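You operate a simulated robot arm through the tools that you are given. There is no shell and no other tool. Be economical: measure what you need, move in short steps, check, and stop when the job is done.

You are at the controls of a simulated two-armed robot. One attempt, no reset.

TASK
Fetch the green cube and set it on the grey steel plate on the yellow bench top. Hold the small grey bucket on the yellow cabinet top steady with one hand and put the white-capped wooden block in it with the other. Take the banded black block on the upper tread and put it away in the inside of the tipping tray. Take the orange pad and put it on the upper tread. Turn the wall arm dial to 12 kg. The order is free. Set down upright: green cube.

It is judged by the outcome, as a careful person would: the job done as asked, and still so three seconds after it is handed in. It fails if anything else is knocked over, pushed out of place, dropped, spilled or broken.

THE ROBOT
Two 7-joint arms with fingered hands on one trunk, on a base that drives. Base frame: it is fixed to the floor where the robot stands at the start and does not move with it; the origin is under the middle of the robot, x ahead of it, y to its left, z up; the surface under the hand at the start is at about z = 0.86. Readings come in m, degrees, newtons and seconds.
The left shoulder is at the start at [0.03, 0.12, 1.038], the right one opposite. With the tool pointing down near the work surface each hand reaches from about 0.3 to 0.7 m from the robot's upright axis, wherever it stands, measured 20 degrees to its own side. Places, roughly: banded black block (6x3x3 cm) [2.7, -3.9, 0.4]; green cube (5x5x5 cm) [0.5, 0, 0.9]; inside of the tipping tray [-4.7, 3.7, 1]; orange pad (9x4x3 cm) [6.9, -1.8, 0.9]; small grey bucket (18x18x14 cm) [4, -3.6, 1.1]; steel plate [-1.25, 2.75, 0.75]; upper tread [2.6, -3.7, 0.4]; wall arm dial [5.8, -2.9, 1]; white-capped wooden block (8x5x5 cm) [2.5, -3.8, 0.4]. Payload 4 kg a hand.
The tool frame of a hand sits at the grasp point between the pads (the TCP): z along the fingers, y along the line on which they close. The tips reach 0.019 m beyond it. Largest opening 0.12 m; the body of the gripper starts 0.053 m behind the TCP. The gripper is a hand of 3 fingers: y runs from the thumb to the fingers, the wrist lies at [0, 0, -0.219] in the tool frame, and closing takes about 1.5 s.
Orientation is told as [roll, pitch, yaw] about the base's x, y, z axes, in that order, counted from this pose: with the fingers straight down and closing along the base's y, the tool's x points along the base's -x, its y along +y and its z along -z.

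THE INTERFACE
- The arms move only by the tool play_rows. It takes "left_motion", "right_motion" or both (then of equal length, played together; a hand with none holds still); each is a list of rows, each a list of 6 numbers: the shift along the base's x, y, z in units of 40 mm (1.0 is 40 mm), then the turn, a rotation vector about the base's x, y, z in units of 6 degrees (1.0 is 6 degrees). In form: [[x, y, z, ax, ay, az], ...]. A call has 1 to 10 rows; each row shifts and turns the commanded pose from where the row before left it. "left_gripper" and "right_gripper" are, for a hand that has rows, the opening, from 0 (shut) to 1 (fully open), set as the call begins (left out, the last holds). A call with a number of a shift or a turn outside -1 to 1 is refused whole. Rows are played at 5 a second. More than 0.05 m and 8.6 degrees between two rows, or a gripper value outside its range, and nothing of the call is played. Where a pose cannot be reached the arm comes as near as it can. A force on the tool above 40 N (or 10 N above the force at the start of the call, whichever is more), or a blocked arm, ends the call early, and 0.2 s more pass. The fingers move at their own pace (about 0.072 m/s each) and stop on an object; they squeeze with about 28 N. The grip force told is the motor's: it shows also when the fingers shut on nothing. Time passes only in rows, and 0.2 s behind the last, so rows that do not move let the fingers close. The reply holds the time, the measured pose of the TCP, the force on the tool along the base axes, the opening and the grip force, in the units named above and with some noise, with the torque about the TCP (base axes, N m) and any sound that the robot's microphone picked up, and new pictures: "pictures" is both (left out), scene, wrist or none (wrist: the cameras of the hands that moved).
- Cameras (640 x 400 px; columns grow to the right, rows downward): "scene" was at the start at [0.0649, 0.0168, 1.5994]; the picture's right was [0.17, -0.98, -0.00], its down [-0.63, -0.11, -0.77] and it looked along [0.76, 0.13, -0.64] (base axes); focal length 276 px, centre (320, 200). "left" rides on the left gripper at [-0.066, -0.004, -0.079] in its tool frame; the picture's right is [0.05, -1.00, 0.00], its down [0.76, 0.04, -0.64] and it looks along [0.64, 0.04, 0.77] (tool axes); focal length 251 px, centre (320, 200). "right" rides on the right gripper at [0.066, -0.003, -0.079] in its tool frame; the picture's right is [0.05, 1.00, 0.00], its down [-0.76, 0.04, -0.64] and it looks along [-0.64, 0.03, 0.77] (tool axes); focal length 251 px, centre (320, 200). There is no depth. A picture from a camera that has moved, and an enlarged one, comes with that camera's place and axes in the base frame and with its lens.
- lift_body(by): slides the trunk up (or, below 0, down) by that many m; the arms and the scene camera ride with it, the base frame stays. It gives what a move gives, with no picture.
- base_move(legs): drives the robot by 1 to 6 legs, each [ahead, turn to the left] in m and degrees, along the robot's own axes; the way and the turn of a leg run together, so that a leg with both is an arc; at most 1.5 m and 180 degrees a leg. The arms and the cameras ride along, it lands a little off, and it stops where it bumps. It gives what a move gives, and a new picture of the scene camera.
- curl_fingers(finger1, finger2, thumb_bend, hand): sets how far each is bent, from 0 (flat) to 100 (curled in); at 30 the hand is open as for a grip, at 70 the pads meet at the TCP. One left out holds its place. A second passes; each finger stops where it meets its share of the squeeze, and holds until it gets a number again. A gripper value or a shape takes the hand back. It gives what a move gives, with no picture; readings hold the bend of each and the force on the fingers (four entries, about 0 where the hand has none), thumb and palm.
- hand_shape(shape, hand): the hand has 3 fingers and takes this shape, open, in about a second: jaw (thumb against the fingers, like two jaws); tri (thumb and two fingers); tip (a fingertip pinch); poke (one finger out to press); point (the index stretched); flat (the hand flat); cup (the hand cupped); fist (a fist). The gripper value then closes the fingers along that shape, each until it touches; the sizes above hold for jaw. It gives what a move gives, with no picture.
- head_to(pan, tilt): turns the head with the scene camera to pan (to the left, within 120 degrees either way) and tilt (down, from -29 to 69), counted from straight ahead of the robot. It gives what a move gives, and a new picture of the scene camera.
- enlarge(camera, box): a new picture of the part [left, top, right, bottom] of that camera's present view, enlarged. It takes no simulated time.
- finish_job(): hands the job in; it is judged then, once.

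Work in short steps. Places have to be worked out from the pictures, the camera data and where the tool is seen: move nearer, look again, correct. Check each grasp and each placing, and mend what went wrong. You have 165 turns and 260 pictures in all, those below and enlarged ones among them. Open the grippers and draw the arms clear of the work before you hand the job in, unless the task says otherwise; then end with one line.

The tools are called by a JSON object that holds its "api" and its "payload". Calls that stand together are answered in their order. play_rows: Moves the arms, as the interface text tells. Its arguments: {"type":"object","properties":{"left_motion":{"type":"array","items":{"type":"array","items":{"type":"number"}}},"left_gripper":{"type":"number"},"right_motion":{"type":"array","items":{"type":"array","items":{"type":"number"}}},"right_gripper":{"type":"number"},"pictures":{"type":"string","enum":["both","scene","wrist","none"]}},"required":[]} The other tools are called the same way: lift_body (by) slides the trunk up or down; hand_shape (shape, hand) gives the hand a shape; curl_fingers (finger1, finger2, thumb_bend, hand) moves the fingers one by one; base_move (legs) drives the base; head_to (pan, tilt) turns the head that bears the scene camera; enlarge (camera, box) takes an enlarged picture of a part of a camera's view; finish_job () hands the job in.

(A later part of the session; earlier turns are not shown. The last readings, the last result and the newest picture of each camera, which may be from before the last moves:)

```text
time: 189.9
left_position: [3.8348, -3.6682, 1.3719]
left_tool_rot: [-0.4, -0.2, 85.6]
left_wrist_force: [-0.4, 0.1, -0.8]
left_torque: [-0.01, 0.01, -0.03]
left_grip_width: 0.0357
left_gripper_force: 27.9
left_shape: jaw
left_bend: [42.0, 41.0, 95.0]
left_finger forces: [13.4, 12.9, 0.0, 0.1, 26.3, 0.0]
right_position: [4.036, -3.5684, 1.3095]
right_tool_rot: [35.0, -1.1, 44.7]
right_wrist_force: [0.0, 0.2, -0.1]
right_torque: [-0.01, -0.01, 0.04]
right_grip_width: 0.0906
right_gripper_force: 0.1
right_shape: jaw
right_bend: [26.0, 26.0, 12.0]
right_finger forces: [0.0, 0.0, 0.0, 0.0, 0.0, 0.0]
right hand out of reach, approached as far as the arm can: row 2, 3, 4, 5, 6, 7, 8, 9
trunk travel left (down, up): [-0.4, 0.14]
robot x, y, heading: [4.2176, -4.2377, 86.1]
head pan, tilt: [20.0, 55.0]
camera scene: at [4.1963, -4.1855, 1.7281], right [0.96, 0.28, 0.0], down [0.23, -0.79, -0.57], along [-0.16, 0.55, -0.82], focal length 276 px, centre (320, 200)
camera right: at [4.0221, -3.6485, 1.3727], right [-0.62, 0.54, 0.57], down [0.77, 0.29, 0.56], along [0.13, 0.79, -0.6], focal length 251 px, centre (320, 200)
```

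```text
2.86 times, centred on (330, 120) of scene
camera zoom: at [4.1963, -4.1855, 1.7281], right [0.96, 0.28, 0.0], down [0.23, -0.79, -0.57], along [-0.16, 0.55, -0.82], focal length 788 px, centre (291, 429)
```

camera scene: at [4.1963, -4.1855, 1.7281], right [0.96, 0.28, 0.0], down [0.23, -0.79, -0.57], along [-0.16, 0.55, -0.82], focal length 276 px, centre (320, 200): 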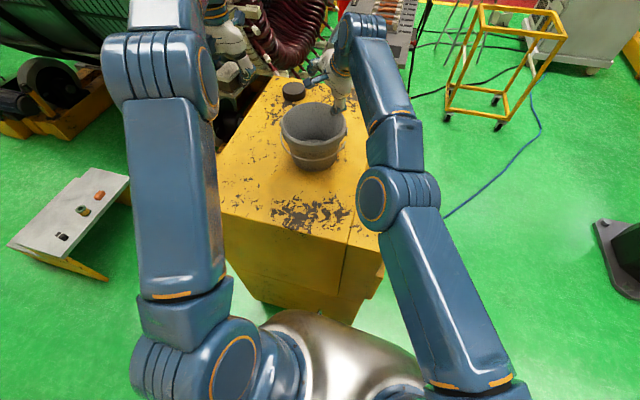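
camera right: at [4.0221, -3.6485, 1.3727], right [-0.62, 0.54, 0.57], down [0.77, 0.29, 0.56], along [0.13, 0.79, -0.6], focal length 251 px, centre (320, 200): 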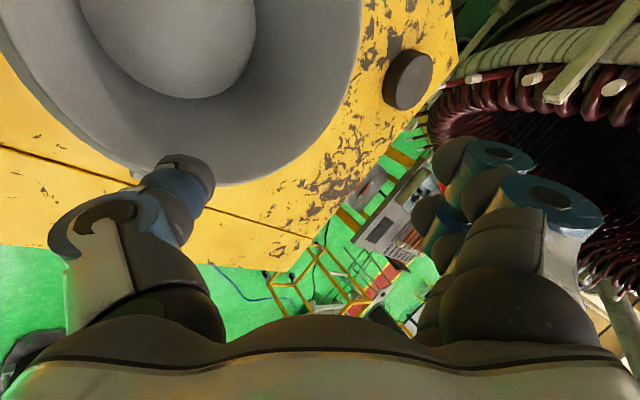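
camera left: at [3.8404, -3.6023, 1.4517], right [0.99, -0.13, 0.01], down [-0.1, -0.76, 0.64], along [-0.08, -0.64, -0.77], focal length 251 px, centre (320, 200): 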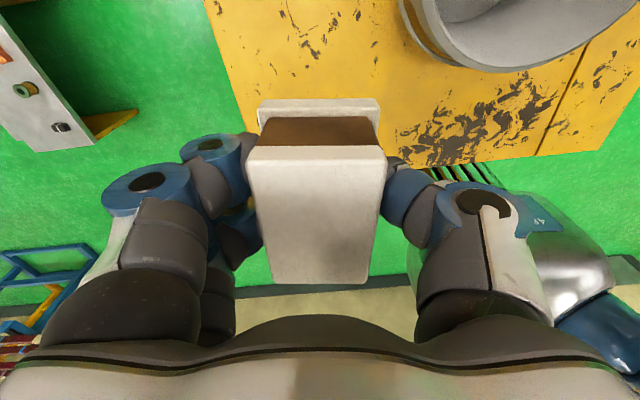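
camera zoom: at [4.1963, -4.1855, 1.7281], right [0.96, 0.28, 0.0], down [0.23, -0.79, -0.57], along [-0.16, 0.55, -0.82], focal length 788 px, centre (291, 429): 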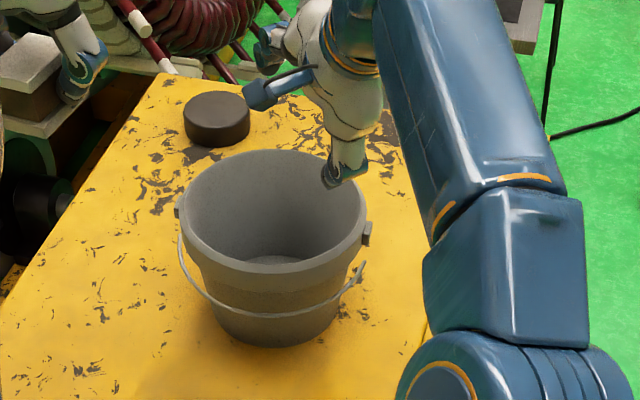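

The TCP is at [4.036, −3.568, 1.31]; I shift toward the −45° rim point.

{"api": "play_rows", "payload": {"right_motion": [[0.3, -0.8, 0, 0, 0, 0], [0.3, -0.8, 0, 0, 0, 0]]}}

{"api": "enlarge", "payload": {"camera": "scene", "box": [230, 50, 430, 190]}}

```text
time: 190.5
left_position: [3.835, -3.6681, 1.3712]
left_tool_rot: [-0.3, -0.2, 85.6]
left_wrist_force: [-1.0, -0.7, -0.8]
left_torque: [0.01, 0.02, 0.01]
left_grip_width: 0.0357
left_gripper_force: 27.9
left_shape: jaw
left_bend: [42.0, 41.0, 95.0]
left_finger forces: [13.4, 12.9, 0.0, 0.0, 26.3, 0.0]
right_position: [4.0336, -3.5729, 1.322]
right_tool_rot: [35.0, -1.2, 44.8]
right_wrist_force: [0.0, 0.6, 0.7]
right_torque: [-0.02, 0.0, -0.04]
right_grip_width: 0.0902
right_gripper_force: 0.0
right_shape: jaw
right_bend: [26.0, 26.0, 12.0]
right_finger forces: [0.0, 0.0, 0.0, 0.0, 0.0, 0.1]
right hand out of reach, approached as far as the arm can: row 1, 2
trunk travel left (down, up): [-0.4, 0.14]
robot x, y, heading: [4.2129, -4.2354, 85.8]
head pan, tilt: [20.0, 55.0]
camera scene: at [4.1969, -4.1853, 1.7281], right [0.96, 0.28, 0.0], down [0.23, -0.79, -0.57], along [-0.16, 0.55, -0.82], focal length 276 px, centre (320, 200)
camera right: at [4.0203, -3.6528, 1.3839], right [-0.62, 0.53, 0.57], down [0.77, 0.29, 0.57], along [0.13, 0.79, -0.59], focal length 251 px, centre (320, 200)
```

scene: 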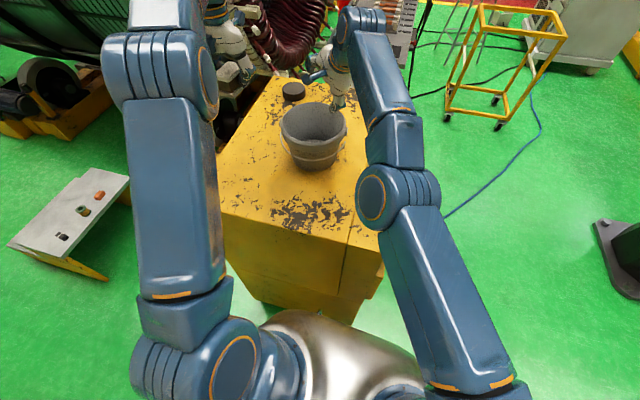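
right: 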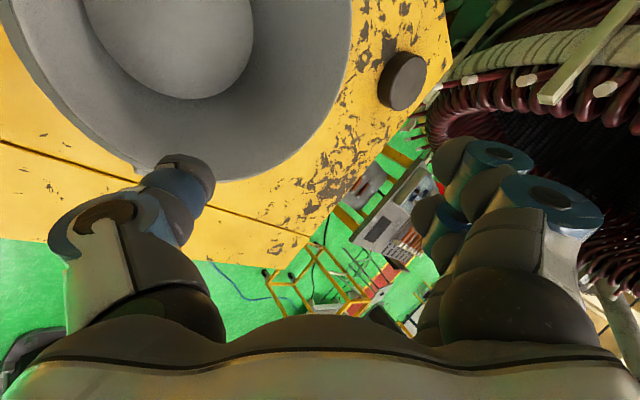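

```text
2.86 times, centred on (330, 120) of scene
camera zoom: at [4.1969, -4.1853, 1.7281], right [0.96, 0.28, 0.0], down [0.23, -0.79, -0.57], along [-0.16, 0.55, -0.82], focal length 788 px, centre (291, 429)
```

zoom: 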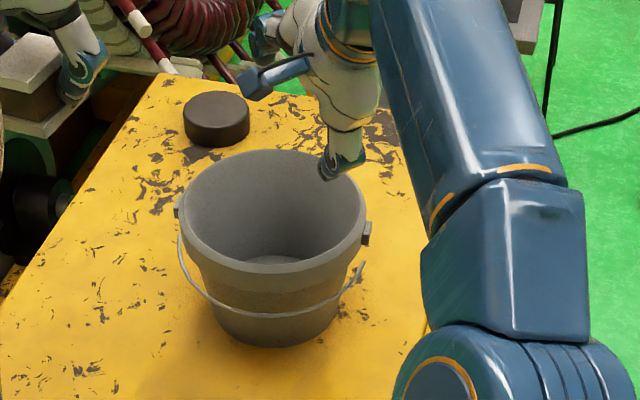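

That lean isn't reachable. I go back to the earlier yaw (≈85°), aiming at the rim point just in front of the lug, about [4.083, −3.613].

{"api": "play_rows", "payload": {"right_motion": [[0.15, -0.13, -0.1, 0, 0, 0.95], [0.15, -0.13, -0.1, 0, 0, 0.95], [0.15, -0.13, -0.1, 0, 0, 0.95], [0.15, -0.13, -0.1, 0, 0, 0.95], [0.15, -0.13, -0.1, 0, 0, 0.95], [0.15, -0.13, -0.1, 0, 0, 0.95], [0.15, -0.13, -0.1, 0, 0, 0.95]]}}

{"api": "enlarge", "payload": {"camera": "scene", "box": [230, 50, 430, 190]}}

```text
time: 192.1
left_position: [3.8348, -3.6683, 1.3721]
left_tool_rot: [-0.5, -0.2, 85.6]
left_wrist_force: [0.0, -0.2, -1.1]
left_torque: [0.0, 0.02, -0.01]
left_grip_width: 0.0356
left_gripper_force: 28.3
left_shape: jaw
left_bend: [42.0, 41.0, 95.0]
left_finger forces: [13.4, 12.9, 0.0, 0.0, 26.3, 0.0]
right_position: [4.0753, -3.6059, 1.2957]
right_tool_rot: [35.0, -1.0, 84.8]
right_wrist_force: [0.1, -0.4, -1.2]
right_torque: [0.02, -0.01, 0.01]
right_grip_width: 0.0903
right_gripper_force: 0.0
right_shape: jaw
right_bend: [26.0, 26.0, 12.0]
right_finger forces: [0.0, 0.1, 0.1, 0.0, 0.1, 0.1]
right hand out of reach, approached as far as the arm can: row 1, 3, 7
trunk travel left (down, up): [-0.4, 0.14]
robot x, y, heading: [4.217, -4.237, 85.8]
head pan, tilt: [20.0, 55.0]
camera scene: at [4.197, -4.185, 1.7281], right [0.96, 0.28, 0.0], down [0.23, -0.79, -0.57], along [-0.16, 0.55, -0.82], focal length 276 px, centre (320, 200)
camera right: at [4.1167, -3.6769, 1.3575], right [-0.82, 0.01, 0.57], down [0.4, 0.72, 0.56], along [-0.41, 0.69, -0.59], focal length 251 px, centre (320, 200)
```

scene: 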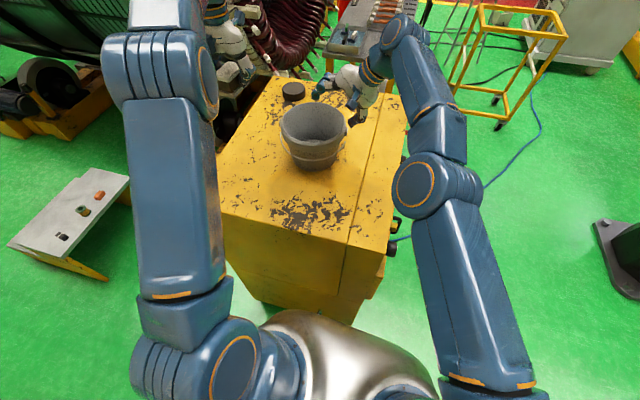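
right: 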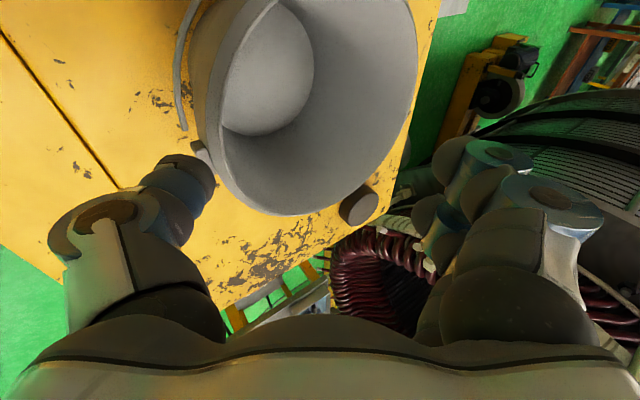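

```text
2.86 times, centred on (330, 120) of scene
camera zoom: at [4.197, -4.185, 1.7281], right [0.96, 0.28, 0.0], down [0.23, -0.79, -0.57], along [-0.16, 0.55, -0.82], focal length 788 px, centre (291, 429)
```

zoom: 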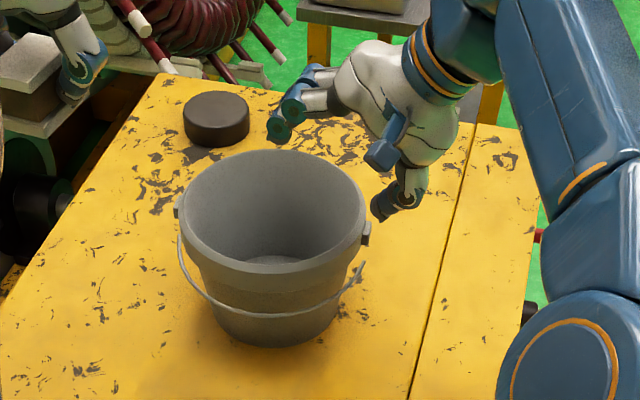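

The fingers are over the inside and the thumb outside. I lower the right hand so the rim comes between them.

{"api": "play_rows", "payload": {"right_motion": [[0.03, -0.055, -0.75, 0, 0, 0], [0.03, -0.055, -0.75, 0, 0, 0], [0.03, -0.055, -0.75, 0, 0, 0], [0.03, -0.055, -0.6, 0, 0, 0]]}}

{"api": "enlarge", "payload": {"camera": "scene", "box": [230, 50, 430, 190]}}

```text
time: 193.1
left_position: [3.8361, -3.668, 1.3719]
left_tool_rot: [-0.4, -0.2, 85.6]
left_wrist_force: [0.0, 0.2, -1.1]
left_torque: [0.0, 0.0, -0.03]
left_grip_width: 0.0355
left_gripper_force: 27.8
left_shape: jaw
left_bend: [42.0, 41.0, 95.0]
left_finger forces: [13.4, 12.9, 0.0, 0.0, 26.3, 0.0]
right_position: [4.0744, -3.5953, 1.1819]
right_tool_rot: [35.0, -1.0, 84.7]
right_wrist_force: [-0.3, -0.2, 0.3]
right_torque: [0.0, 0.0, 0.02]
right_grip_width: 0.0901
right_gripper_force: 0.0
right_shape: jaw
right_bend: [26.0, 26.0, 12.0]
right_finger forces: [0.0, 0.1, 0.1, 0.1, 0.1, 0.0]
right hand out of reach, approached as far as the arm can: row 1, 2, 3, 4
trunk travel left (down, up): [-0.4, 0.14]
robot x, y, heading: [4.2151, -4.2361, 85.9]
head pan, tilt: [20.0, 55.0]
camera scene: at [4.1972, -4.1845, 1.7281], right [0.96, 0.28, 0.0], down [0.23, -0.79, -0.57], along [-0.16, 0.55, -0.82], focal length 276 px, centre (320, 200)
camera right: at [4.1163, -3.665, 1.245], right [-0.82, 0.01, 0.57], down [0.4, 0.72, 0.56], along [-0.41, 0.69, -0.6], focal length 251 px, centre (320, 200)
```

scene: 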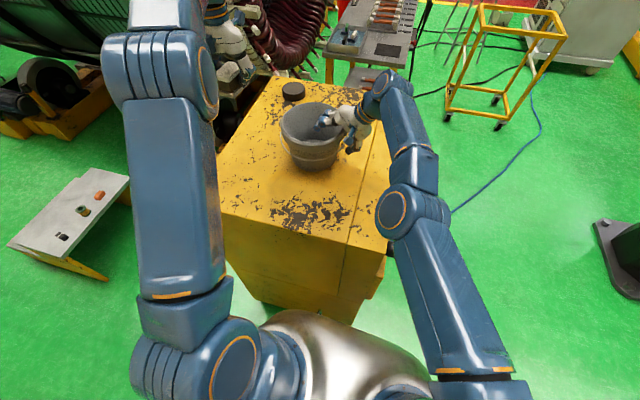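
right: 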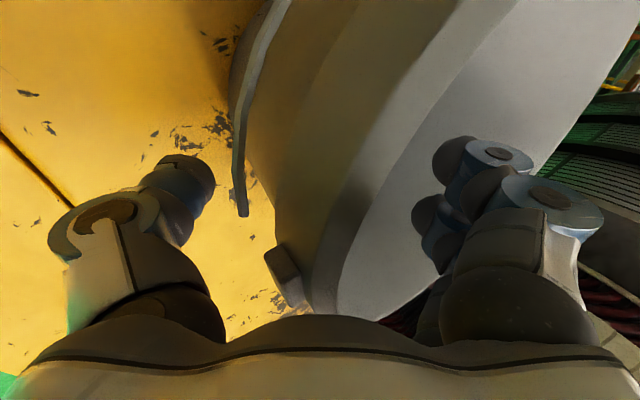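

```text
2.86 times, centred on (330, 120) of scene
camera zoom: at [4.1972, -4.1845, 1.7281], right [0.96, 0.28, 0.0], down [0.23, -0.79, -0.57], along [-0.16, 0.55, -0.82], focal length 788 px, centre (291, 429)
```

zoom: 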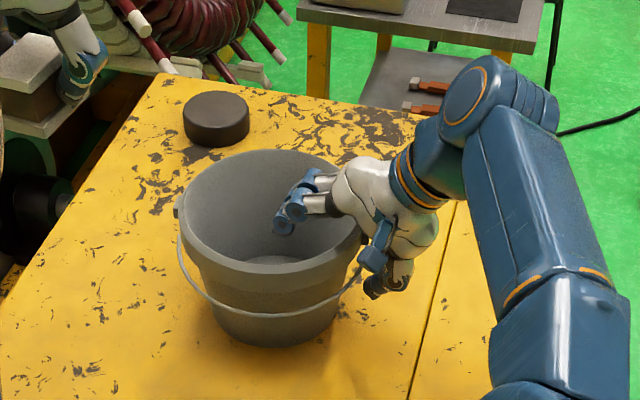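

The rim is between thumb and fingers, clear of the lug. I centre by 1 cm and close gently.

{"api": "play_rows", "payload": {"right_motion": [[-0.22, 0, 0, 0, 0, 0]], "pictures": "none"}}

{"api": "play_rows", "payload": {"right_motion": [[0, 0, 0, 0, 0, 0], [0, 0, 0, 0, 0, 0], [0, 0, 0, 0, 0, 0], [0, 0, 0, 0, 0, 0], [0, 0, 0, 0, 0, 0], [0, 0, 0, 0, 0, 0], [0, 0, 0, 0, 0, 0], [0, 0, 0, 0, 0, 0]], "right_gripper": 0}}

{"api": "enlarge", "payload": {"camera": "scene", "box": [230, 50, 430, 190]}}

```text
time: 193.5
left_position: [3.8351, -3.6679, 1.3722]
left_tool_rot: [-0.3, -0.1, 85.6]
left_wrist_force: [-0.2, 0.1, -0.8]
left_torque: [0.0, -0.01, -0.03]
left_grip_width: 0.0356
left_gripper_force: 27.7
left_shape: jaw
left_bend: [42.0, 41.0, 95.0]
left_finger forces: [13.4, 12.9, 0.1, 0.0, 26.3, 0.0]
right_position: [4.0663, -3.5952, 1.1836]
right_tool_rot: [35.0, -1.1, 84.8]
right_wrist_force: [0.0, 0.3, -0.6]
right_torque: [-0.01, 0.03, -0.01]
right_grip_width: 0.0901
right_gripper_force: 0.1
right_shape: jaw
right_bend: [26.0, 26.0, 12.0]
right_finger forces: [0.1, 0.0, 0.0, 0.0, 0.0, 0.1]
trunk travel left (down, up): [-0.4, 0.14]
robot x, y, heading: [4.2207, -4.2379, 86.0]
head pan, tilt: [20.0, 55.0]
```

```text
time: 195.3
left_position: [3.8351, -3.6696, 1.3712]
left_tool_rot: [-0.4, -0.1, 85.6]
left_wrist_force: [0.1, 0.3, -0.4]
left_torque: [0.0, -0.02, -0.01]
left_grip_width: 0.0356
left_gripper_force: 28.5
left_shape: jaw
left_bend: [42.0, 41.0, 95.0]
left_finger forces: [13.4, 12.9, 0.0, 0.1, 26.4, 0.0]
right_position: [4.0652, -3.5947, 1.183]
right_tool_rot: [35.1, -1.0, 84.9]
right_wrist_force: [0.0, 0.0, 0.3]
right_torque: [0.01, -0.2, -0.01]
right_grip_width: 0.0121
right_gripper_force: 28.5
right_shape: jaw
right_bend: [74.0, 75.0, 100.0]
right_finger forces: [8.2, 7.3, 0.1, 0.1, 16.1, 0.0]
trunk travel left (down, up): [-0.4, 0.14]
robot x, y, heading: [4.2207, -4.2376, 86.1]
head pan, tilt: [20.0, 55.0]
camera scene: at [4.1968, -4.1847, 1.7281], right [0.96, 0.28, 0.0], down [0.23, -0.79, -0.57], along [-0.16, 0.55, -0.82], focal length 276 px, centre (320, 200)
camera right: at [4.1067, -3.6652, 1.2449], right [-0.82, 0.01, 0.57], down [0.4, 0.72, 0.56], along [-0.41, 0.69, -0.59], focal length 251 px, centre (320, 200)
```

scene: 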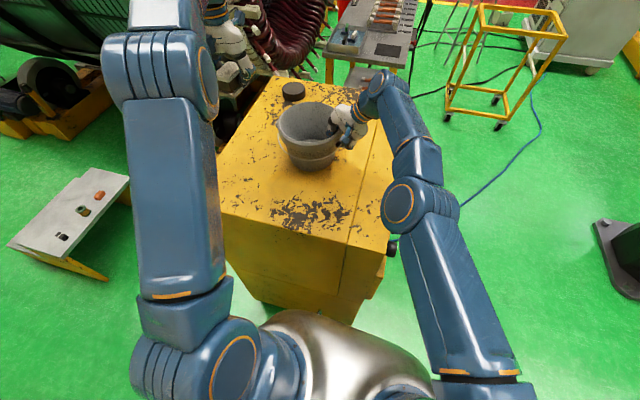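
right: 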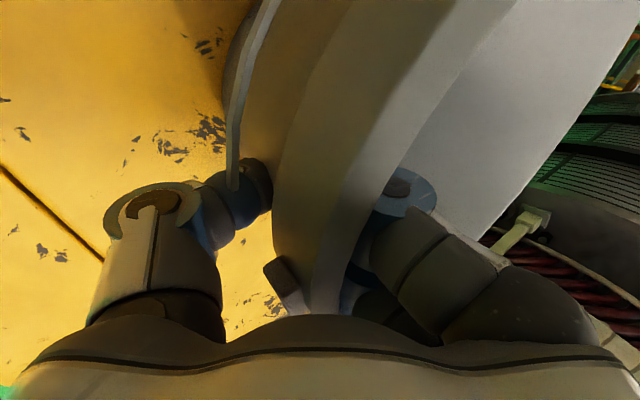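

```text
2.86 times, centred on (330, 120) of scene
camera zoom: at [4.1968, -4.1847, 1.7281], right [0.96, 0.28, 0.0], down [0.23, -0.79, -0.57], along [-0.16, 0.55, -0.82], focal length 788 px, centre (291, 429)
```

zoom: 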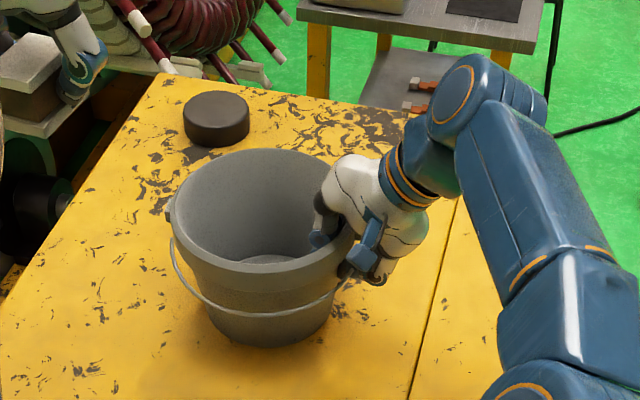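

The bucket is gripped by its rim and shifted only ~1 cm; its centre is now about [3.99, −3.576]. I bring the block over it.

{"api": "play_rows", "payload": {"left_motion": [[0.83, 0.6, 0, 0, 0, 0], [0.83, 0.6, 0, 0, 0, 0], [0.83, 0.6, 0, 0, 0, 0], [0.83, 0.6, 0, 0, 0, 0]]}}

{"api": "enlarge", "payload": {"camera": "scene", "box": [230, 50, 430, 190]}}

```text
time: 196.3
left_position: [3.9737, -3.6024, 1.3645]
left_tool_rot: [-0.4, -0.2, 85.6]
left_wrist_force: [-1.1, -0.3, 0.4]
left_torque: [0.0, -0.01, -0.03]
left_grip_width: 0.0358
left_gripper_force: 28.4
left_shape: jaw
left_bend: [42.0, 41.0, 95.0]
left_finger forces: [13.2, 12.8, 0.0, 0.0, 26.0, 0.0]
left hand out of reach, approached as far as the arm can: row 3, 4
right_position: [4.0675, -3.5932, 1.1834]
right_tool_rot: [35.1, -1.0, 84.8]
right_wrist_force: [0.7, 0.2, -3.1]
right_torque: [0.0, -0.17, 0.0]
right_grip_width: 0.0118
right_gripper_force: 28.0
right_shape: jaw
right_bend: [74.0, 75.0, 100.0]
right_finger forces: [8.7, 7.4, 0.0, 0.1, 16.7, 0.0]
trunk travel left (down, up): [-0.4, 0.14]
robot x, y, heading: [4.2149, -4.2391, 85.9]
head pan, tilt: [20.0, 55.0]
camera scene: at [4.1991, -4.1847, 1.7281], right [0.96, 0.28, 0.0], down [0.22, -0.79, -0.57], along [-0.16, 0.55, -0.82], focal length 276 px, centre (320, 200)
camera left: at [3.9823, -3.5374, 1.446], right [0.99, -0.13, 0.01], down [-0.1, -0.76, 0.64], along [-0.08, -0.64, -0.77], focal length 251 px, centre (320, 200)
```

scene: 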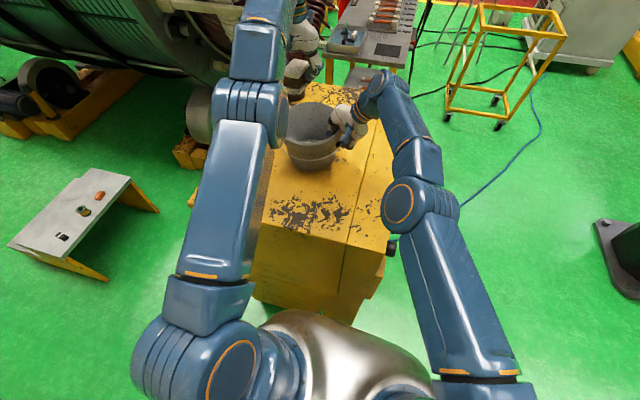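
left: 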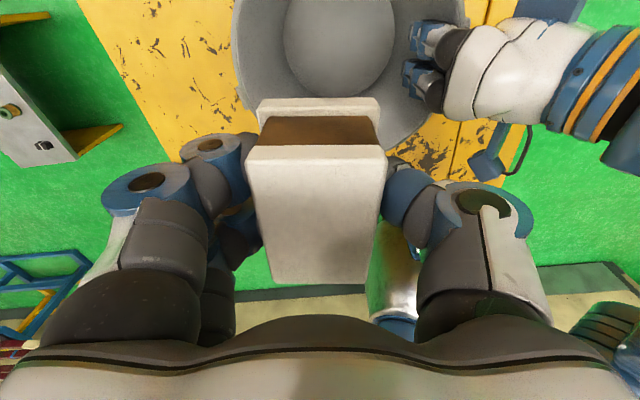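

```text
2.86 times, centred on (330, 120) of scene
camera zoom: at [4.1991, -4.1847, 1.7281], right [0.96, 0.28, 0.0], down [0.22, -0.79, -0.57], along [-0.16, 0.55, -0.82], focal length 788 px, centre (291, 429)
```

zoom: 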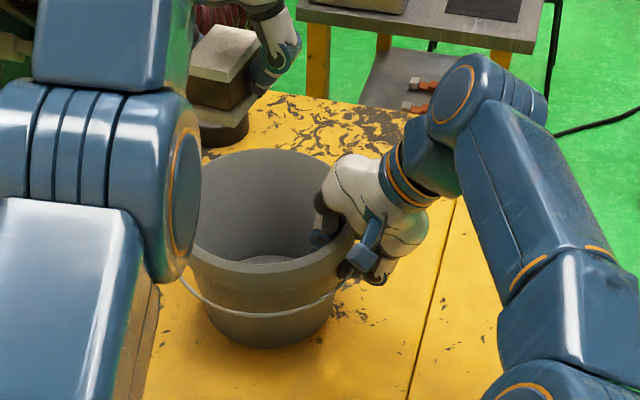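

Left cam puts the bucket floor centre at about [4.0, −3.59]. I start lowering the block into the mouth.

{"api": "play_rows", "payload": {"left_motion": [[-0.06, 0.15, -0.7, 0, 0, 0], [-0.06, 0.15, -0.7, 0, 0, 0], [-0.06, 0.1, -0.7, 0, 0, 0], [0, 0, -0.6, 0, 0, 0]]}}

{"api": "enlarge", "payload": {"camera": "scene", "box": [230, 50, 430, 190]}}

```text
time: 197.3
left_position: [3.9659, -3.5741, 1.2592]
left_tool_rot: [-0.6, 0.0, 85.6]
left_wrist_force: [-0.5, -0.6, -0.6]
left_torque: [-0.02, -0.02, 0.02]
left_grip_width: 0.0357
left_gripper_force: 28.2
left_shape: jaw
left_bend: [42.0, 41.0, 95.0]
left_finger forces: [13.1, 13.0, 0.0, 0.0, 26.1, 0.1]
left hand out of reach, approached as far as the arm can: row 2, 3, 4
right_position: [4.0655, -3.5937, 1.1812]
right_tool_rot: [35.1, -1.0, 84.8]
right_wrist_force: [-0.8, 0.2, -2.6]
right_torque: [0.0, -0.2, 0.02]
right_grip_width: 0.0118
right_gripper_force: 27.8
right_shape: jaw
right_bend: [74.0, 75.0, 100.0]
right_finger forces: [8.4, 7.6, 0.0, 0.0, 16.6, 0.0]
trunk travel left (down, up): [-0.4, 0.14]
robot x, y, heading: [4.2172, -4.2351, 86.0]
head pan, tilt: [20.0, 55.0]
camera scene: at [4.1971, -4.1842, 1.7281], right [0.96, 0.28, 0.0], down [0.23, -0.79, -0.57], along [-0.16, 0.55, -0.82], focal length 276 px, centre (320, 200)
camera left: at [3.9725, -3.5077, 1.3397], right [0.99, -0.13, 0.01], down [-0.1, -0.76, 0.64], along [-0.08, -0.64, -0.77], focal length 251 px, centre (320, 200)
```

scene: 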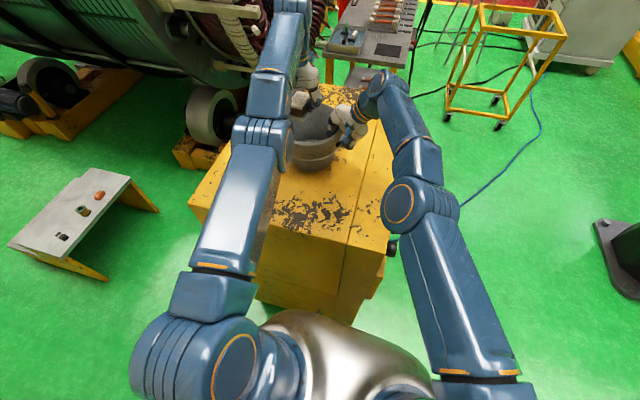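
left: 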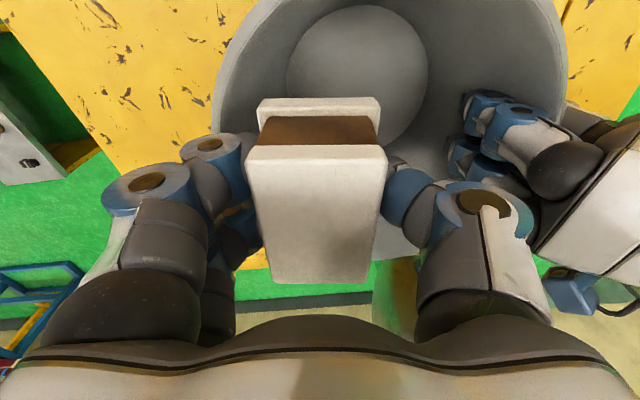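

```text
2.86 times, centred on (330, 120) of scene
camera zoom: at [4.1971, -4.1842, 1.7281], right [0.96, 0.28, 0.0], down [0.23, -0.79, -0.57], along [-0.16, 0.55, -0.82], focal length 788 px, centre (291, 429)
```

zoom: 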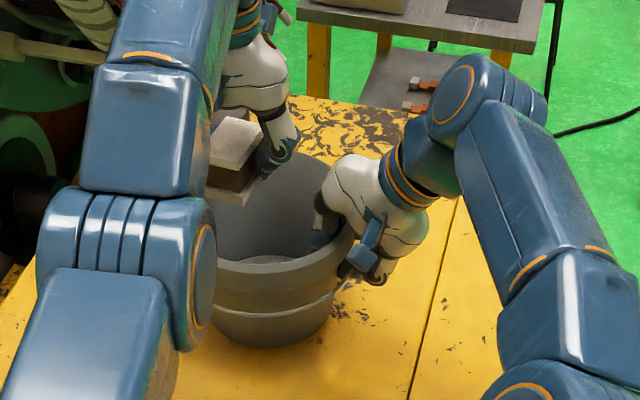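

The bucket centre is about x 4.00, so I shift 15 mm right and continue down.

{"api": "play_rows", "payload": {"left_motion": [[0.4, -0.1, 0, 0, 0, 0], [0, 0, -0.5, 0, 0, 0], [0, 0, -0.5, 0, 0, 0], [0, 0, -0.5, 0, 0, 0]]}}

{"api": "enlarge", "payload": {"camera": "scene", "box": [230, 50, 430, 190]}}

```text
time: 198.3
left_position: [3.9814, -3.5624, 1.2049]
left_tool_rot: [-0.5, -0.2, 85.7]
left_wrist_force: [6.0, -1.7, 3.0]
left_torque: [0.12, 0.25, -0.05]
left_grip_width: 0.0355
left_gripper_force: 27.8
left_shape: jaw
left_bend: [42.0, 41.0, 95.0]
left_finger forces: [22.0, 12.3, 0.0, 0.0, 27.6, 0.0]
left hand out of reach, approached as far as the arm can: row 1, 2, 3
right_position: [4.0642, -3.5953, 1.184]
right_tool_rot: [35.2, -1.0, 84.9]
right_wrist_force: [-4.6, 2.6, -0.5]
right_torque: [-0.13, -0.2, -0.02]
right_grip_width: 0.0121
right_gripper_force: 28.3
right_shape: jaw
right_bend: [74.0, 75.0, 100.0]
right_finger forces: [11.6, 8.2, 0.0, 0.0, 14.6, 0.1]
trunk travel left (down, up): [-0.4, 0.14]
robot x, y, heading: [4.2193, -4.2348, 86.1]
head pan, tilt: [20.0, 55.0]
camera scene: at [4.1973, -4.1854, 1.7282], right [0.96, 0.28, 0.0], down [0.23, -0.79, -0.57], along [-0.16, 0.55, -0.82], focal length 276 px, centre (320, 200)
camera left: at [3.9884, -3.4965, 1.2852], right [0.99, -0.13, 0.01], down [-0.11, -0.76, 0.64], along [-0.08, -0.64, -0.77], focal length 251 px, centre (320, 200)
```

scene: 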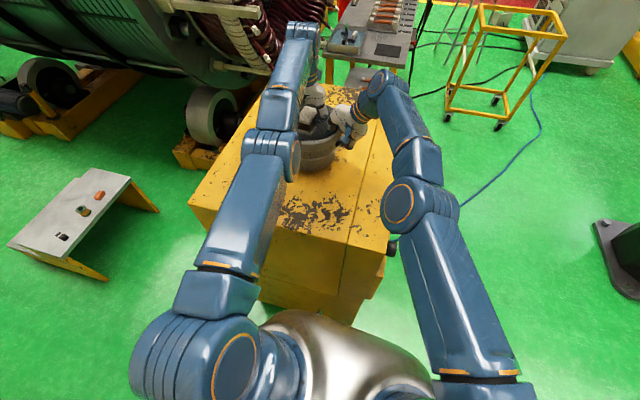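
left: 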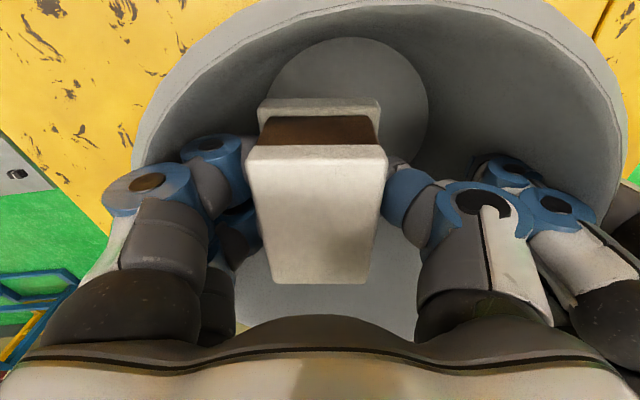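

```text
2.86 times, centred on (330, 120) of scene
camera zoom: at [4.1973, -4.1854, 1.7282], right [0.96, 0.28, 0.0], down [0.23, -0.79, -0.57], along [-0.16, 0.55, -0.82], focal length 788 px, centre (291, 429)
```

zoom: 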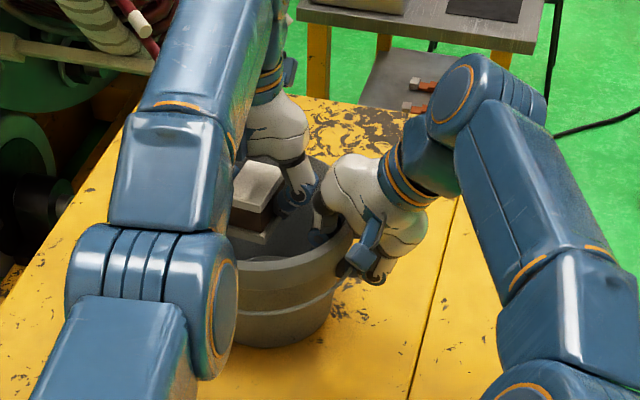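

The left fingers brush the left wall; I shift 12 mm to the right, 10 mm toward me, and lower further.

{"api": "play_rows", "payload": {"left_motion": [[0.3, -0.25, 0, 0, 0, 0], [0, -0.1, -0.4, 0, 0, 0], [0, -0.1, -0.4, 0, 0, 0], [0, -0.1, -0.4, 0, 0, 0]]}}

{"api": "enlarge", "payload": {"camera": "scene", "box": [230, 50, 430, 190]}}

```text
time: 199.3
left_position: [3.9925, -3.5584, 1.1593]
left_tool_rot: [-0.6, -0.1, 85.5]
left_wrist_force: [13.9, -8.2, 5.5]
left_torque: [0.34, 0.66, 0.13]
left_grip_width: 0.0353
left_gripper_force: 28.1
left_shape: jaw
left_bend: [43.0, 42.0, 95.0]
left_finger forces: [36.3, 11.6, 0.0, 0.0, 29.5, 0.1]
left hand out of reach, approached as far as the arm can: row 1, 2, 3, 4
right_position: [4.0643, -3.5952, 1.1842]
right_tool_rot: [35.3, -1.1, 84.8]
right_wrist_force: [-13.1, 7.0, -3.1]
right_torque: [-0.22, -0.31, -0.07]
right_grip_width: 0.0113
right_gripper_force: 28.2
right_shape: jaw
right_bend: [74.0, 74.0, 100.0]
right_finger forces: [15.7, 8.5, 0.0, 0.1, 10.2, 0.0]
trunk travel left (down, up): [-0.4, 0.14]
robot x, y, heading: [4.2186, -4.237, 85.8]
head pan, tilt: [20.0, 55.0]
camera scene: at [4.1975, -4.1867, 1.7282], right [0.96, 0.28, 0.0], down [0.23, -0.79, -0.57], along [-0.16, 0.55, -0.82], focal length 276 px, centre (320, 200)
camera left: at [3.9993, -3.4922, 1.2395], right [0.99, -0.13, 0.01], down [-0.11, -0.76, 0.64], along [-0.08, -0.64, -0.77], focal length 251 px, centre (320, 200)
```

scene: 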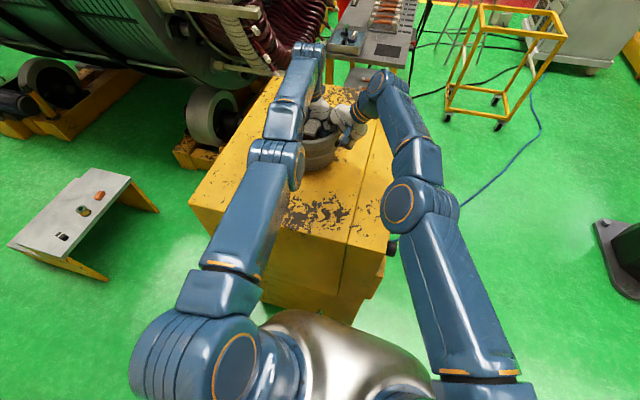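
left: 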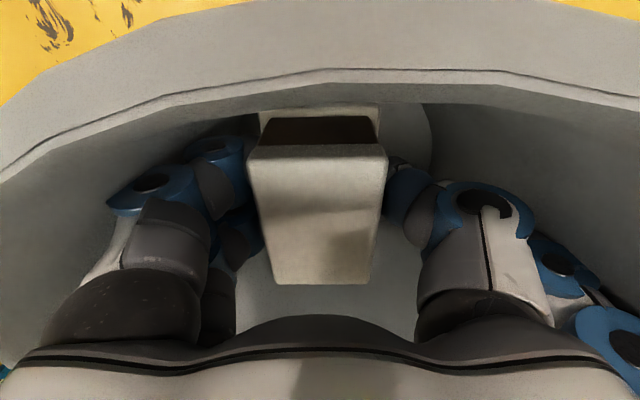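

```text
2.86 times, centred on (330, 120) of scene
camera zoom: at [4.1975, -4.1867, 1.7282], right [0.96, 0.28, 0.0], down [0.23, -0.79, -0.57], along [-0.16, 0.55, -0.82], focal length 788 px, centre (291, 429)
```

zoom: 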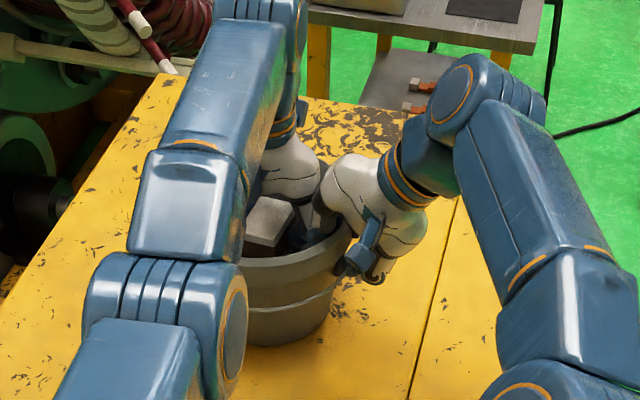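

I try easing the hand 16 mm toward me, away from the far wall, before release.

{"api": "play_rows", "payload": {"left_motion": [[0.1, -0.4, 0.1, 0, 0, 0], [0, 0, 0, 0, 0, 0]], "pictures": "none"}}

```text
time: 199.9
left_position: [3.9847, -3.557, 1.1603]
left_tool_rot: [-0.7, 0.2, 87.3]
left_wrist_force: [32.7, -14.4, 11.5]
left_torque: [0.54, 1.28, 0.02]
left_grip_width: 0.0339
left_gripper_force: 27.8
left_shape: jaw
left_bend: [45.0, 43.0, 94.0]
left_finger forces: [62.6, 9.3, 0.0, 0.1, 33.3, 0.0]
left hand out of reach, approached as far as the arm can: row 1
right_position: [4.0642, -3.594, 1.1832]
right_tool_rot: [35.2, -1.0, 84.9]
right_wrist_force: [-33.3, 15.3, -7.5]
right_torque: [-0.33, -0.81, -0.02]
right_grip_width: 0.0094
right_gripper_force: 27.9
right_shape: jaw
right_bend: [75.0, 74.0, 100.0]
right_finger forces: [24.5, 14.8, 0.0, 0.0, 5.6, 0.0]
trunk travel left (down, up): [-0.4, 0.14]
robot x, y, heading: [4.2159, -4.2383, 85.8]
head pan, tilt: [20.0, 55.0]
```

That worsened; I lift out first to relieve the force, then re-enter nearer to me.

{"api": "play_rows", "payload": {"left_motion": [[0.1, 0, 0.5, 0, 0, 0], [0, 0, 0.7, 0, 0, 0], [0, 0, 0.7, 0, 0, 0], [0, 0, 0.7, 0, 0, 0]]}}

{"api": "enlarge", "payload": {"camera": "scene", "box": [230, 50, 430, 190]}}

```text
time: 200.9
left_position: [3.9952, -3.5747, 1.2665]
left_tool_rot: [-0.4, -0.2, 85.6]
left_wrist_force: [0.3, 1.0, -0.4]
left_torque: [0.01, -0.01, -0.01]
left_grip_width: 0.035
left_gripper_force: 27.4
left_shape: jaw
left_bend: [43.0, 42.0, 95.0]
left_finger forces: [13.3, 13.0, 0.0, 0.0, 26.3, 0.0]
right_position: [4.0663, -3.5957, 1.1832]
right_tool_rot: [35.1, -1.1, 84.9]
right_wrist_force: [0.5, 0.1, -2.7]
right_torque: [0.01, -0.24, 0.05]
right_grip_width: 0.0111
right_gripper_force: 28.0
right_shape: jaw
right_bend: [74.0, 74.0, 100.0]
right_finger forces: [9.4, 8.4, 0.0, 0.1, 18.3, 0.0]
trunk travel left (down, up): [-0.4, 0.14]
robot x, y, heading: [4.2187, -4.2384, 85.8]
head pan, tilt: [20.0, 55.0]
camera scene: at [4.1975, -4.1859, 1.7281], right [0.96, 0.28, 0.0], down [0.23, -0.79, -0.57], along [-0.16, 0.55, -0.82], focal length 276 px, centre (320, 200)
camera left: at [4.0039, -3.51, 1.3475], right [0.99, -0.13, 0.01], down [-0.1, -0.76, 0.64], along [-0.08, -0.64, -0.77], focal length 251 px, centre (320, 200)
```

scene: 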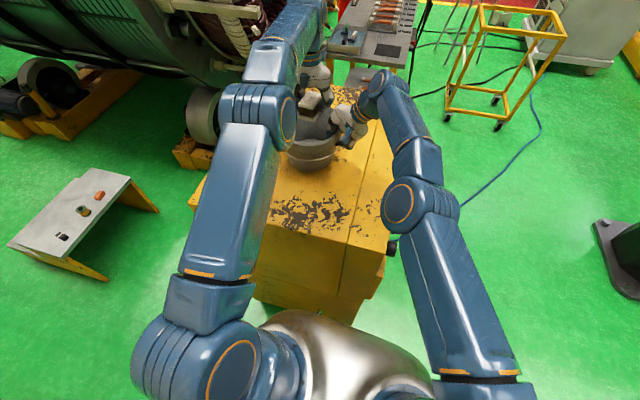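
left: 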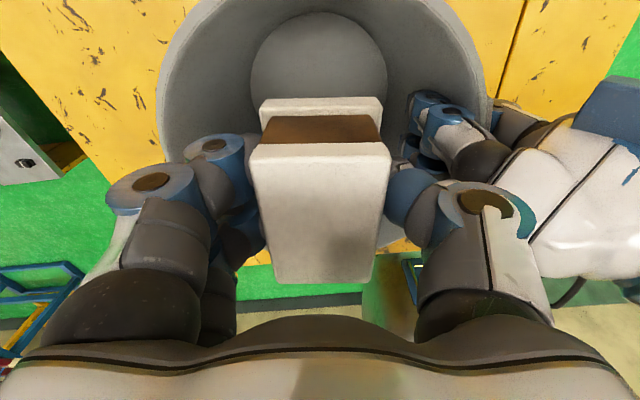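

```text
2.86 times, centred on (330, 120) of scene
camera zoom: at [4.1975, -4.1859, 1.7281], right [0.96, 0.28, 0.0], down [0.23, -0.79, -0.57], along [-0.16, 0.55, -0.82], focal length 788 px, centre (291, 429)
```

zoom: 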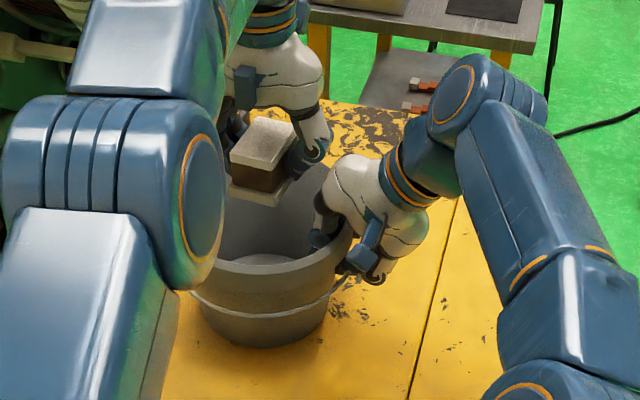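

Now centred over the bucket (floor centre ≈[3.995, −3.57]). I descend again in small steps.

{"api": "play_rows", "payload": {"left_motion": [[-0.05, -0.1, -0.6, 0, 0, 0], [0, -0.15, -0.6, 0, 0, 0], [0, -0.15, -0.6, 0, 0, 0]], "pictures": "wrist"}}

```text
time: 201.7
left_position: [3.9941, -3.5896, 1.1942]
left_tool_rot: [-0.4, -0.4, 85.8]
left_wrist_force: [-9.9, 5.4, 3.9]
left_torque: [-0.18, -0.48, 0.21]
left_grip_width: 0.0352
left_gripper_force: 27.8
left_shape: jaw
left_bend: [43.0, 42.0, 94.0]
left_finger forces: [14.0, 13.7, 0.0, 0.0, 28.0, 0.1]
right_position: [4.0663, -3.5949, 1.1809]
right_tool_rot: [34.9, -0.9, 84.8]
right_wrist_force: [11.2, -5.5, -7.7]
right_torque: [0.22, 0.06, 0.09]
right_grip_width: 0.0113
right_gripper_force: 27.8
right_shape: jaw
right_bend: [73.0, 74.0, 100.0]
right_finger forces: [11.0, 8.6, 0.0, 0.1, 21.0, 0.0]
trunk travel left (down, up): [-0.4, 0.14]
robot x, y, heading: [4.2162, -4.2383, 86.0]
head pan, tilt: [20.0, 55.0]
camera left: at [4.0016, -3.5237, 1.2748], right [0.99, -0.13, 0.0], down [-0.1, -0.76, 0.64], along [-0.08, -0.63, -0.77], focal length 251 px, centre (320, 200)
```

left: 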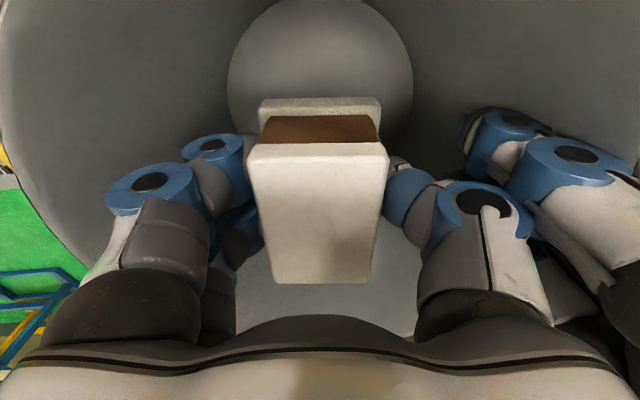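

Slight contact with the right fingers; I shift 9 mm left and lower another 30 mm.

{"api": "play_rows", "payload": {"left_motion": [[-0.25, 0.1, 0, 0, 0, 0], [0, 0, -0.4, 0, 0, 0], [0, 0, -0.4, 0, 0, 0]], "pictures": "wrist"}}

```text
time: 202.5
left_position: [3.9845, -3.5856, 1.1607]
left_tool_rot: [-0.5, -0.2, 85.6]
left_wrist_force: [0.1, -0.6, -0.9]
left_torque: [-0.01, 0.0, -0.02]
left_grip_width: 0.0352
left_gripper_force: 27.7
left_shape: jaw
left_bend: [43.0, 42.0, 95.0]
left_finger forces: [13.8, 13.2, 0.0, 0.0, 27.1, 0.0]
right_position: [4.0648, -3.5931, 1.1816]
right_tool_rot: [35.1, -1.0, 84.8]
right_wrist_force: [-0.4, 0.3, -3.2]
right_torque: [-0.01, -0.21, 0.03]
right_grip_width: 0.0111
right_gripper_force: 28.2
right_shape: jaw
right_bend: [73.0, 74.0, 100.0]
right_finger forces: [9.5, 8.6, 0.1, 0.0, 18.6, 0.0]
trunk travel left (down, up): [-0.4, 0.14]
robot x, y, heading: [4.2156, -4.2395, 86.0]
head pan, tilt: [20.0, 55.0]
camera left: at [3.9929, -3.5194, 1.2413], right [0.99, -0.13, 0.01], down [-0.11, -0.76, 0.64], along [-0.08, -0.64, -0.77], focal length 251 px, centre (320, 200)
```

left: 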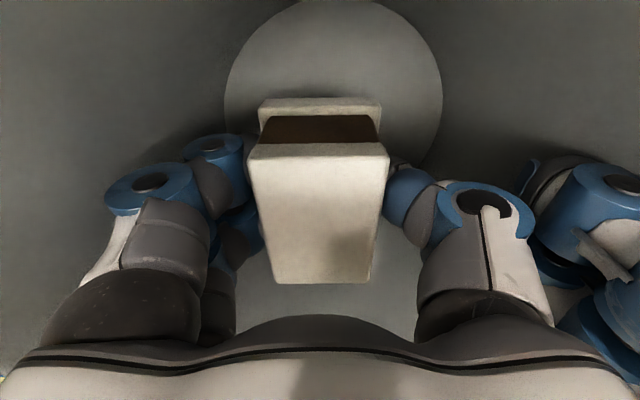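

No contact now. I lower 24 mm more.

{"api": "play_rows", "payload": {"left_motion": [[0, 0, -0.3, 0, 0, 0], [0, 0, -0.3, 0, 0, 0]], "pictures": "wrist"}}

```text
time: 203.1
left_position: [3.9837, -3.5841, 1.1375]
left_tool_rot: [-0.4, -0.4, 85.6]
left_wrist_force: [-0.4, -0.5, 0.0]
left_torque: [0.14, 0.03, 0.0]
left_grip_width: 0.0349
left_gripper_force: 27.7
left_shape: jaw
left_bend: [43.0, 42.0, 95.0]
left_finger forces: [13.9, 13.3, 0.1, 0.0, 27.1, 0.0]
right_position: [4.0651, -3.5934, 1.1821]
right_tool_rot: [35.0, -1.0, 84.9]
right_wrist_force: [-0.3, 0.3, -4.8]
right_torque: [-0.13, -0.34, -0.01]
right_grip_width: 0.0113
right_gripper_force: 28.2
right_shape: jaw
right_bend: [74.0, 74.0, 100.0]
right_finger forces: [10.9, 8.9, 0.1, 0.0, 20.2, 0.1]
trunk travel left (down, up): [-0.4, 0.14]
robot x, y, heading: [4.219, -4.2381, 86.0]
head pan, tilt: [20.0, 55.0]
camera left: at [3.9921, -3.5187, 1.2187], right [0.99, -0.13, 0.01], down [-0.1, -0.76, 0.64], along [-0.08, -0.64, -0.77], focal length 251 px, centre (320, 200)
```

left: 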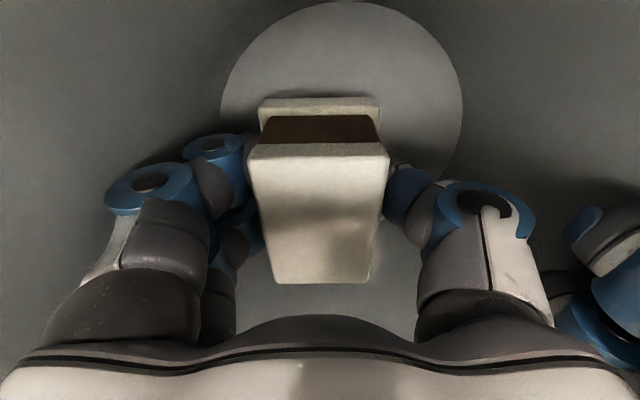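

Low enough; I ease 8 mm away from the near wall and open the left fingers moderately.

{"api": "play_rows", "payload": {"left_motion": [[0, 0.2, -0.1, 0, 0, 0], [0, 0, 0, 0, 0, 0]], "pictures": "none"}}

{"api": "play_rows", "payload": {"left_motion": [[0, 0, 0, 0, 0, 0], [0, 0, 0, 0, 0, 0], [0, 0, 0, 0, 0, 0], [0, 0, 0, 0, 0, 0]], "left_gripper": 0.5, "pictures": "wrist"}}

```text
time: 203.7
left_position: [3.9863, -3.5768, 1.1366]
left_tool_rot: [-0.5, -0.6, 85.5]
left_wrist_force: [7.4, -9.8, 19.6]
left_torque: [2.32, 0.41, -0.64]
left_grip_width: 0.0351
left_gripper_force: 27.6
left_shape: jaw
left_bend: [43.0, 42.0, 95.0]
left_finger forces: [14.4, 13.4, 0.1, 0.1, 27.2, 0.0]
right_position: [4.0643, -3.5947, 1.1841]
right_tool_rot: [35.2, -1.4, 84.7]
right_wrist_force: [-11.6, 14.2, -4.0]
right_torque: [-0.29, -0.25, 0.02]
right_grip_width: 0.0105
right_gripper_force: 28.3
right_shape: jaw
right_bend: [74.0, 74.0, 100.0]
right_finger forces: [15.4, 9.0, 0.0, 0.0, 11.7, 0.0]
trunk travel left (down, up): [-0.4, 0.14]
robot x, y, heading: [4.2153, -4.241, 86.0]
head pan, tilt: [20.0, 55.0]
```

```text
time: 204.7
left_position: [3.986, -3.5768, 1.1372]
left_tool_rot: [-0.5, -0.7, 85.5]
left_wrist_force: [17.9, -4.9, 30.7]
left_torque: [2.48, 0.11, -0.19]
left_grip_width: 0.0546
left_gripper_force: 0.1
left_shape: jaw
left_bend: [40.0, 34.0, 95.0]
left_finger forces: [15.6, 1.9, 0.0, 0.0, 0.0, 0.1]
right_position: [4.065, -3.597, 1.1823]
right_tool_rot: [35.2, -1.2, 84.8]
right_wrist_force: [-20.1, 9.9, -5.2]
right_torque: [-0.21, -0.29, -0.03]
right_grip_width: 0.0101
right_gripper_force: 28.0
right_shape: jaw
right_bend: [74.0, 74.0, 100.0]
right_finger forces: [17.4, 9.9, 0.0, 0.0, 7.6, 0.0]
trunk travel left (down, up): [-0.4, 0.14]
robot x, y, heading: [4.2171, -4.2375, 86.0]
head pan, tilt: [20.0, 55.0]
camera left: at [3.9947, -3.5117, 1.2178], right [0.99, -0.13, 0.01], down [-0.11, -0.76, 0.64], along [-0.08, -0.63, -0.77], focal length 251 px, centre (320, 200)
```

left: 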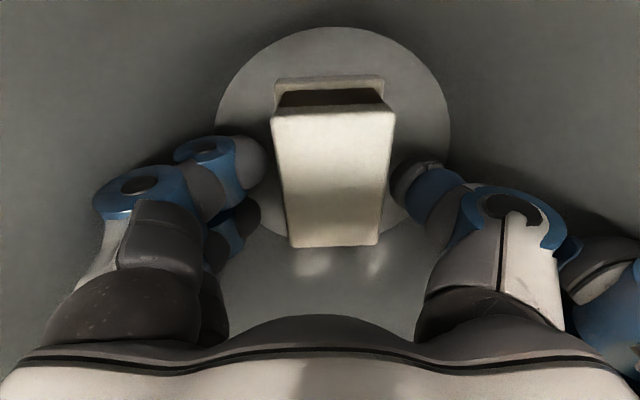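

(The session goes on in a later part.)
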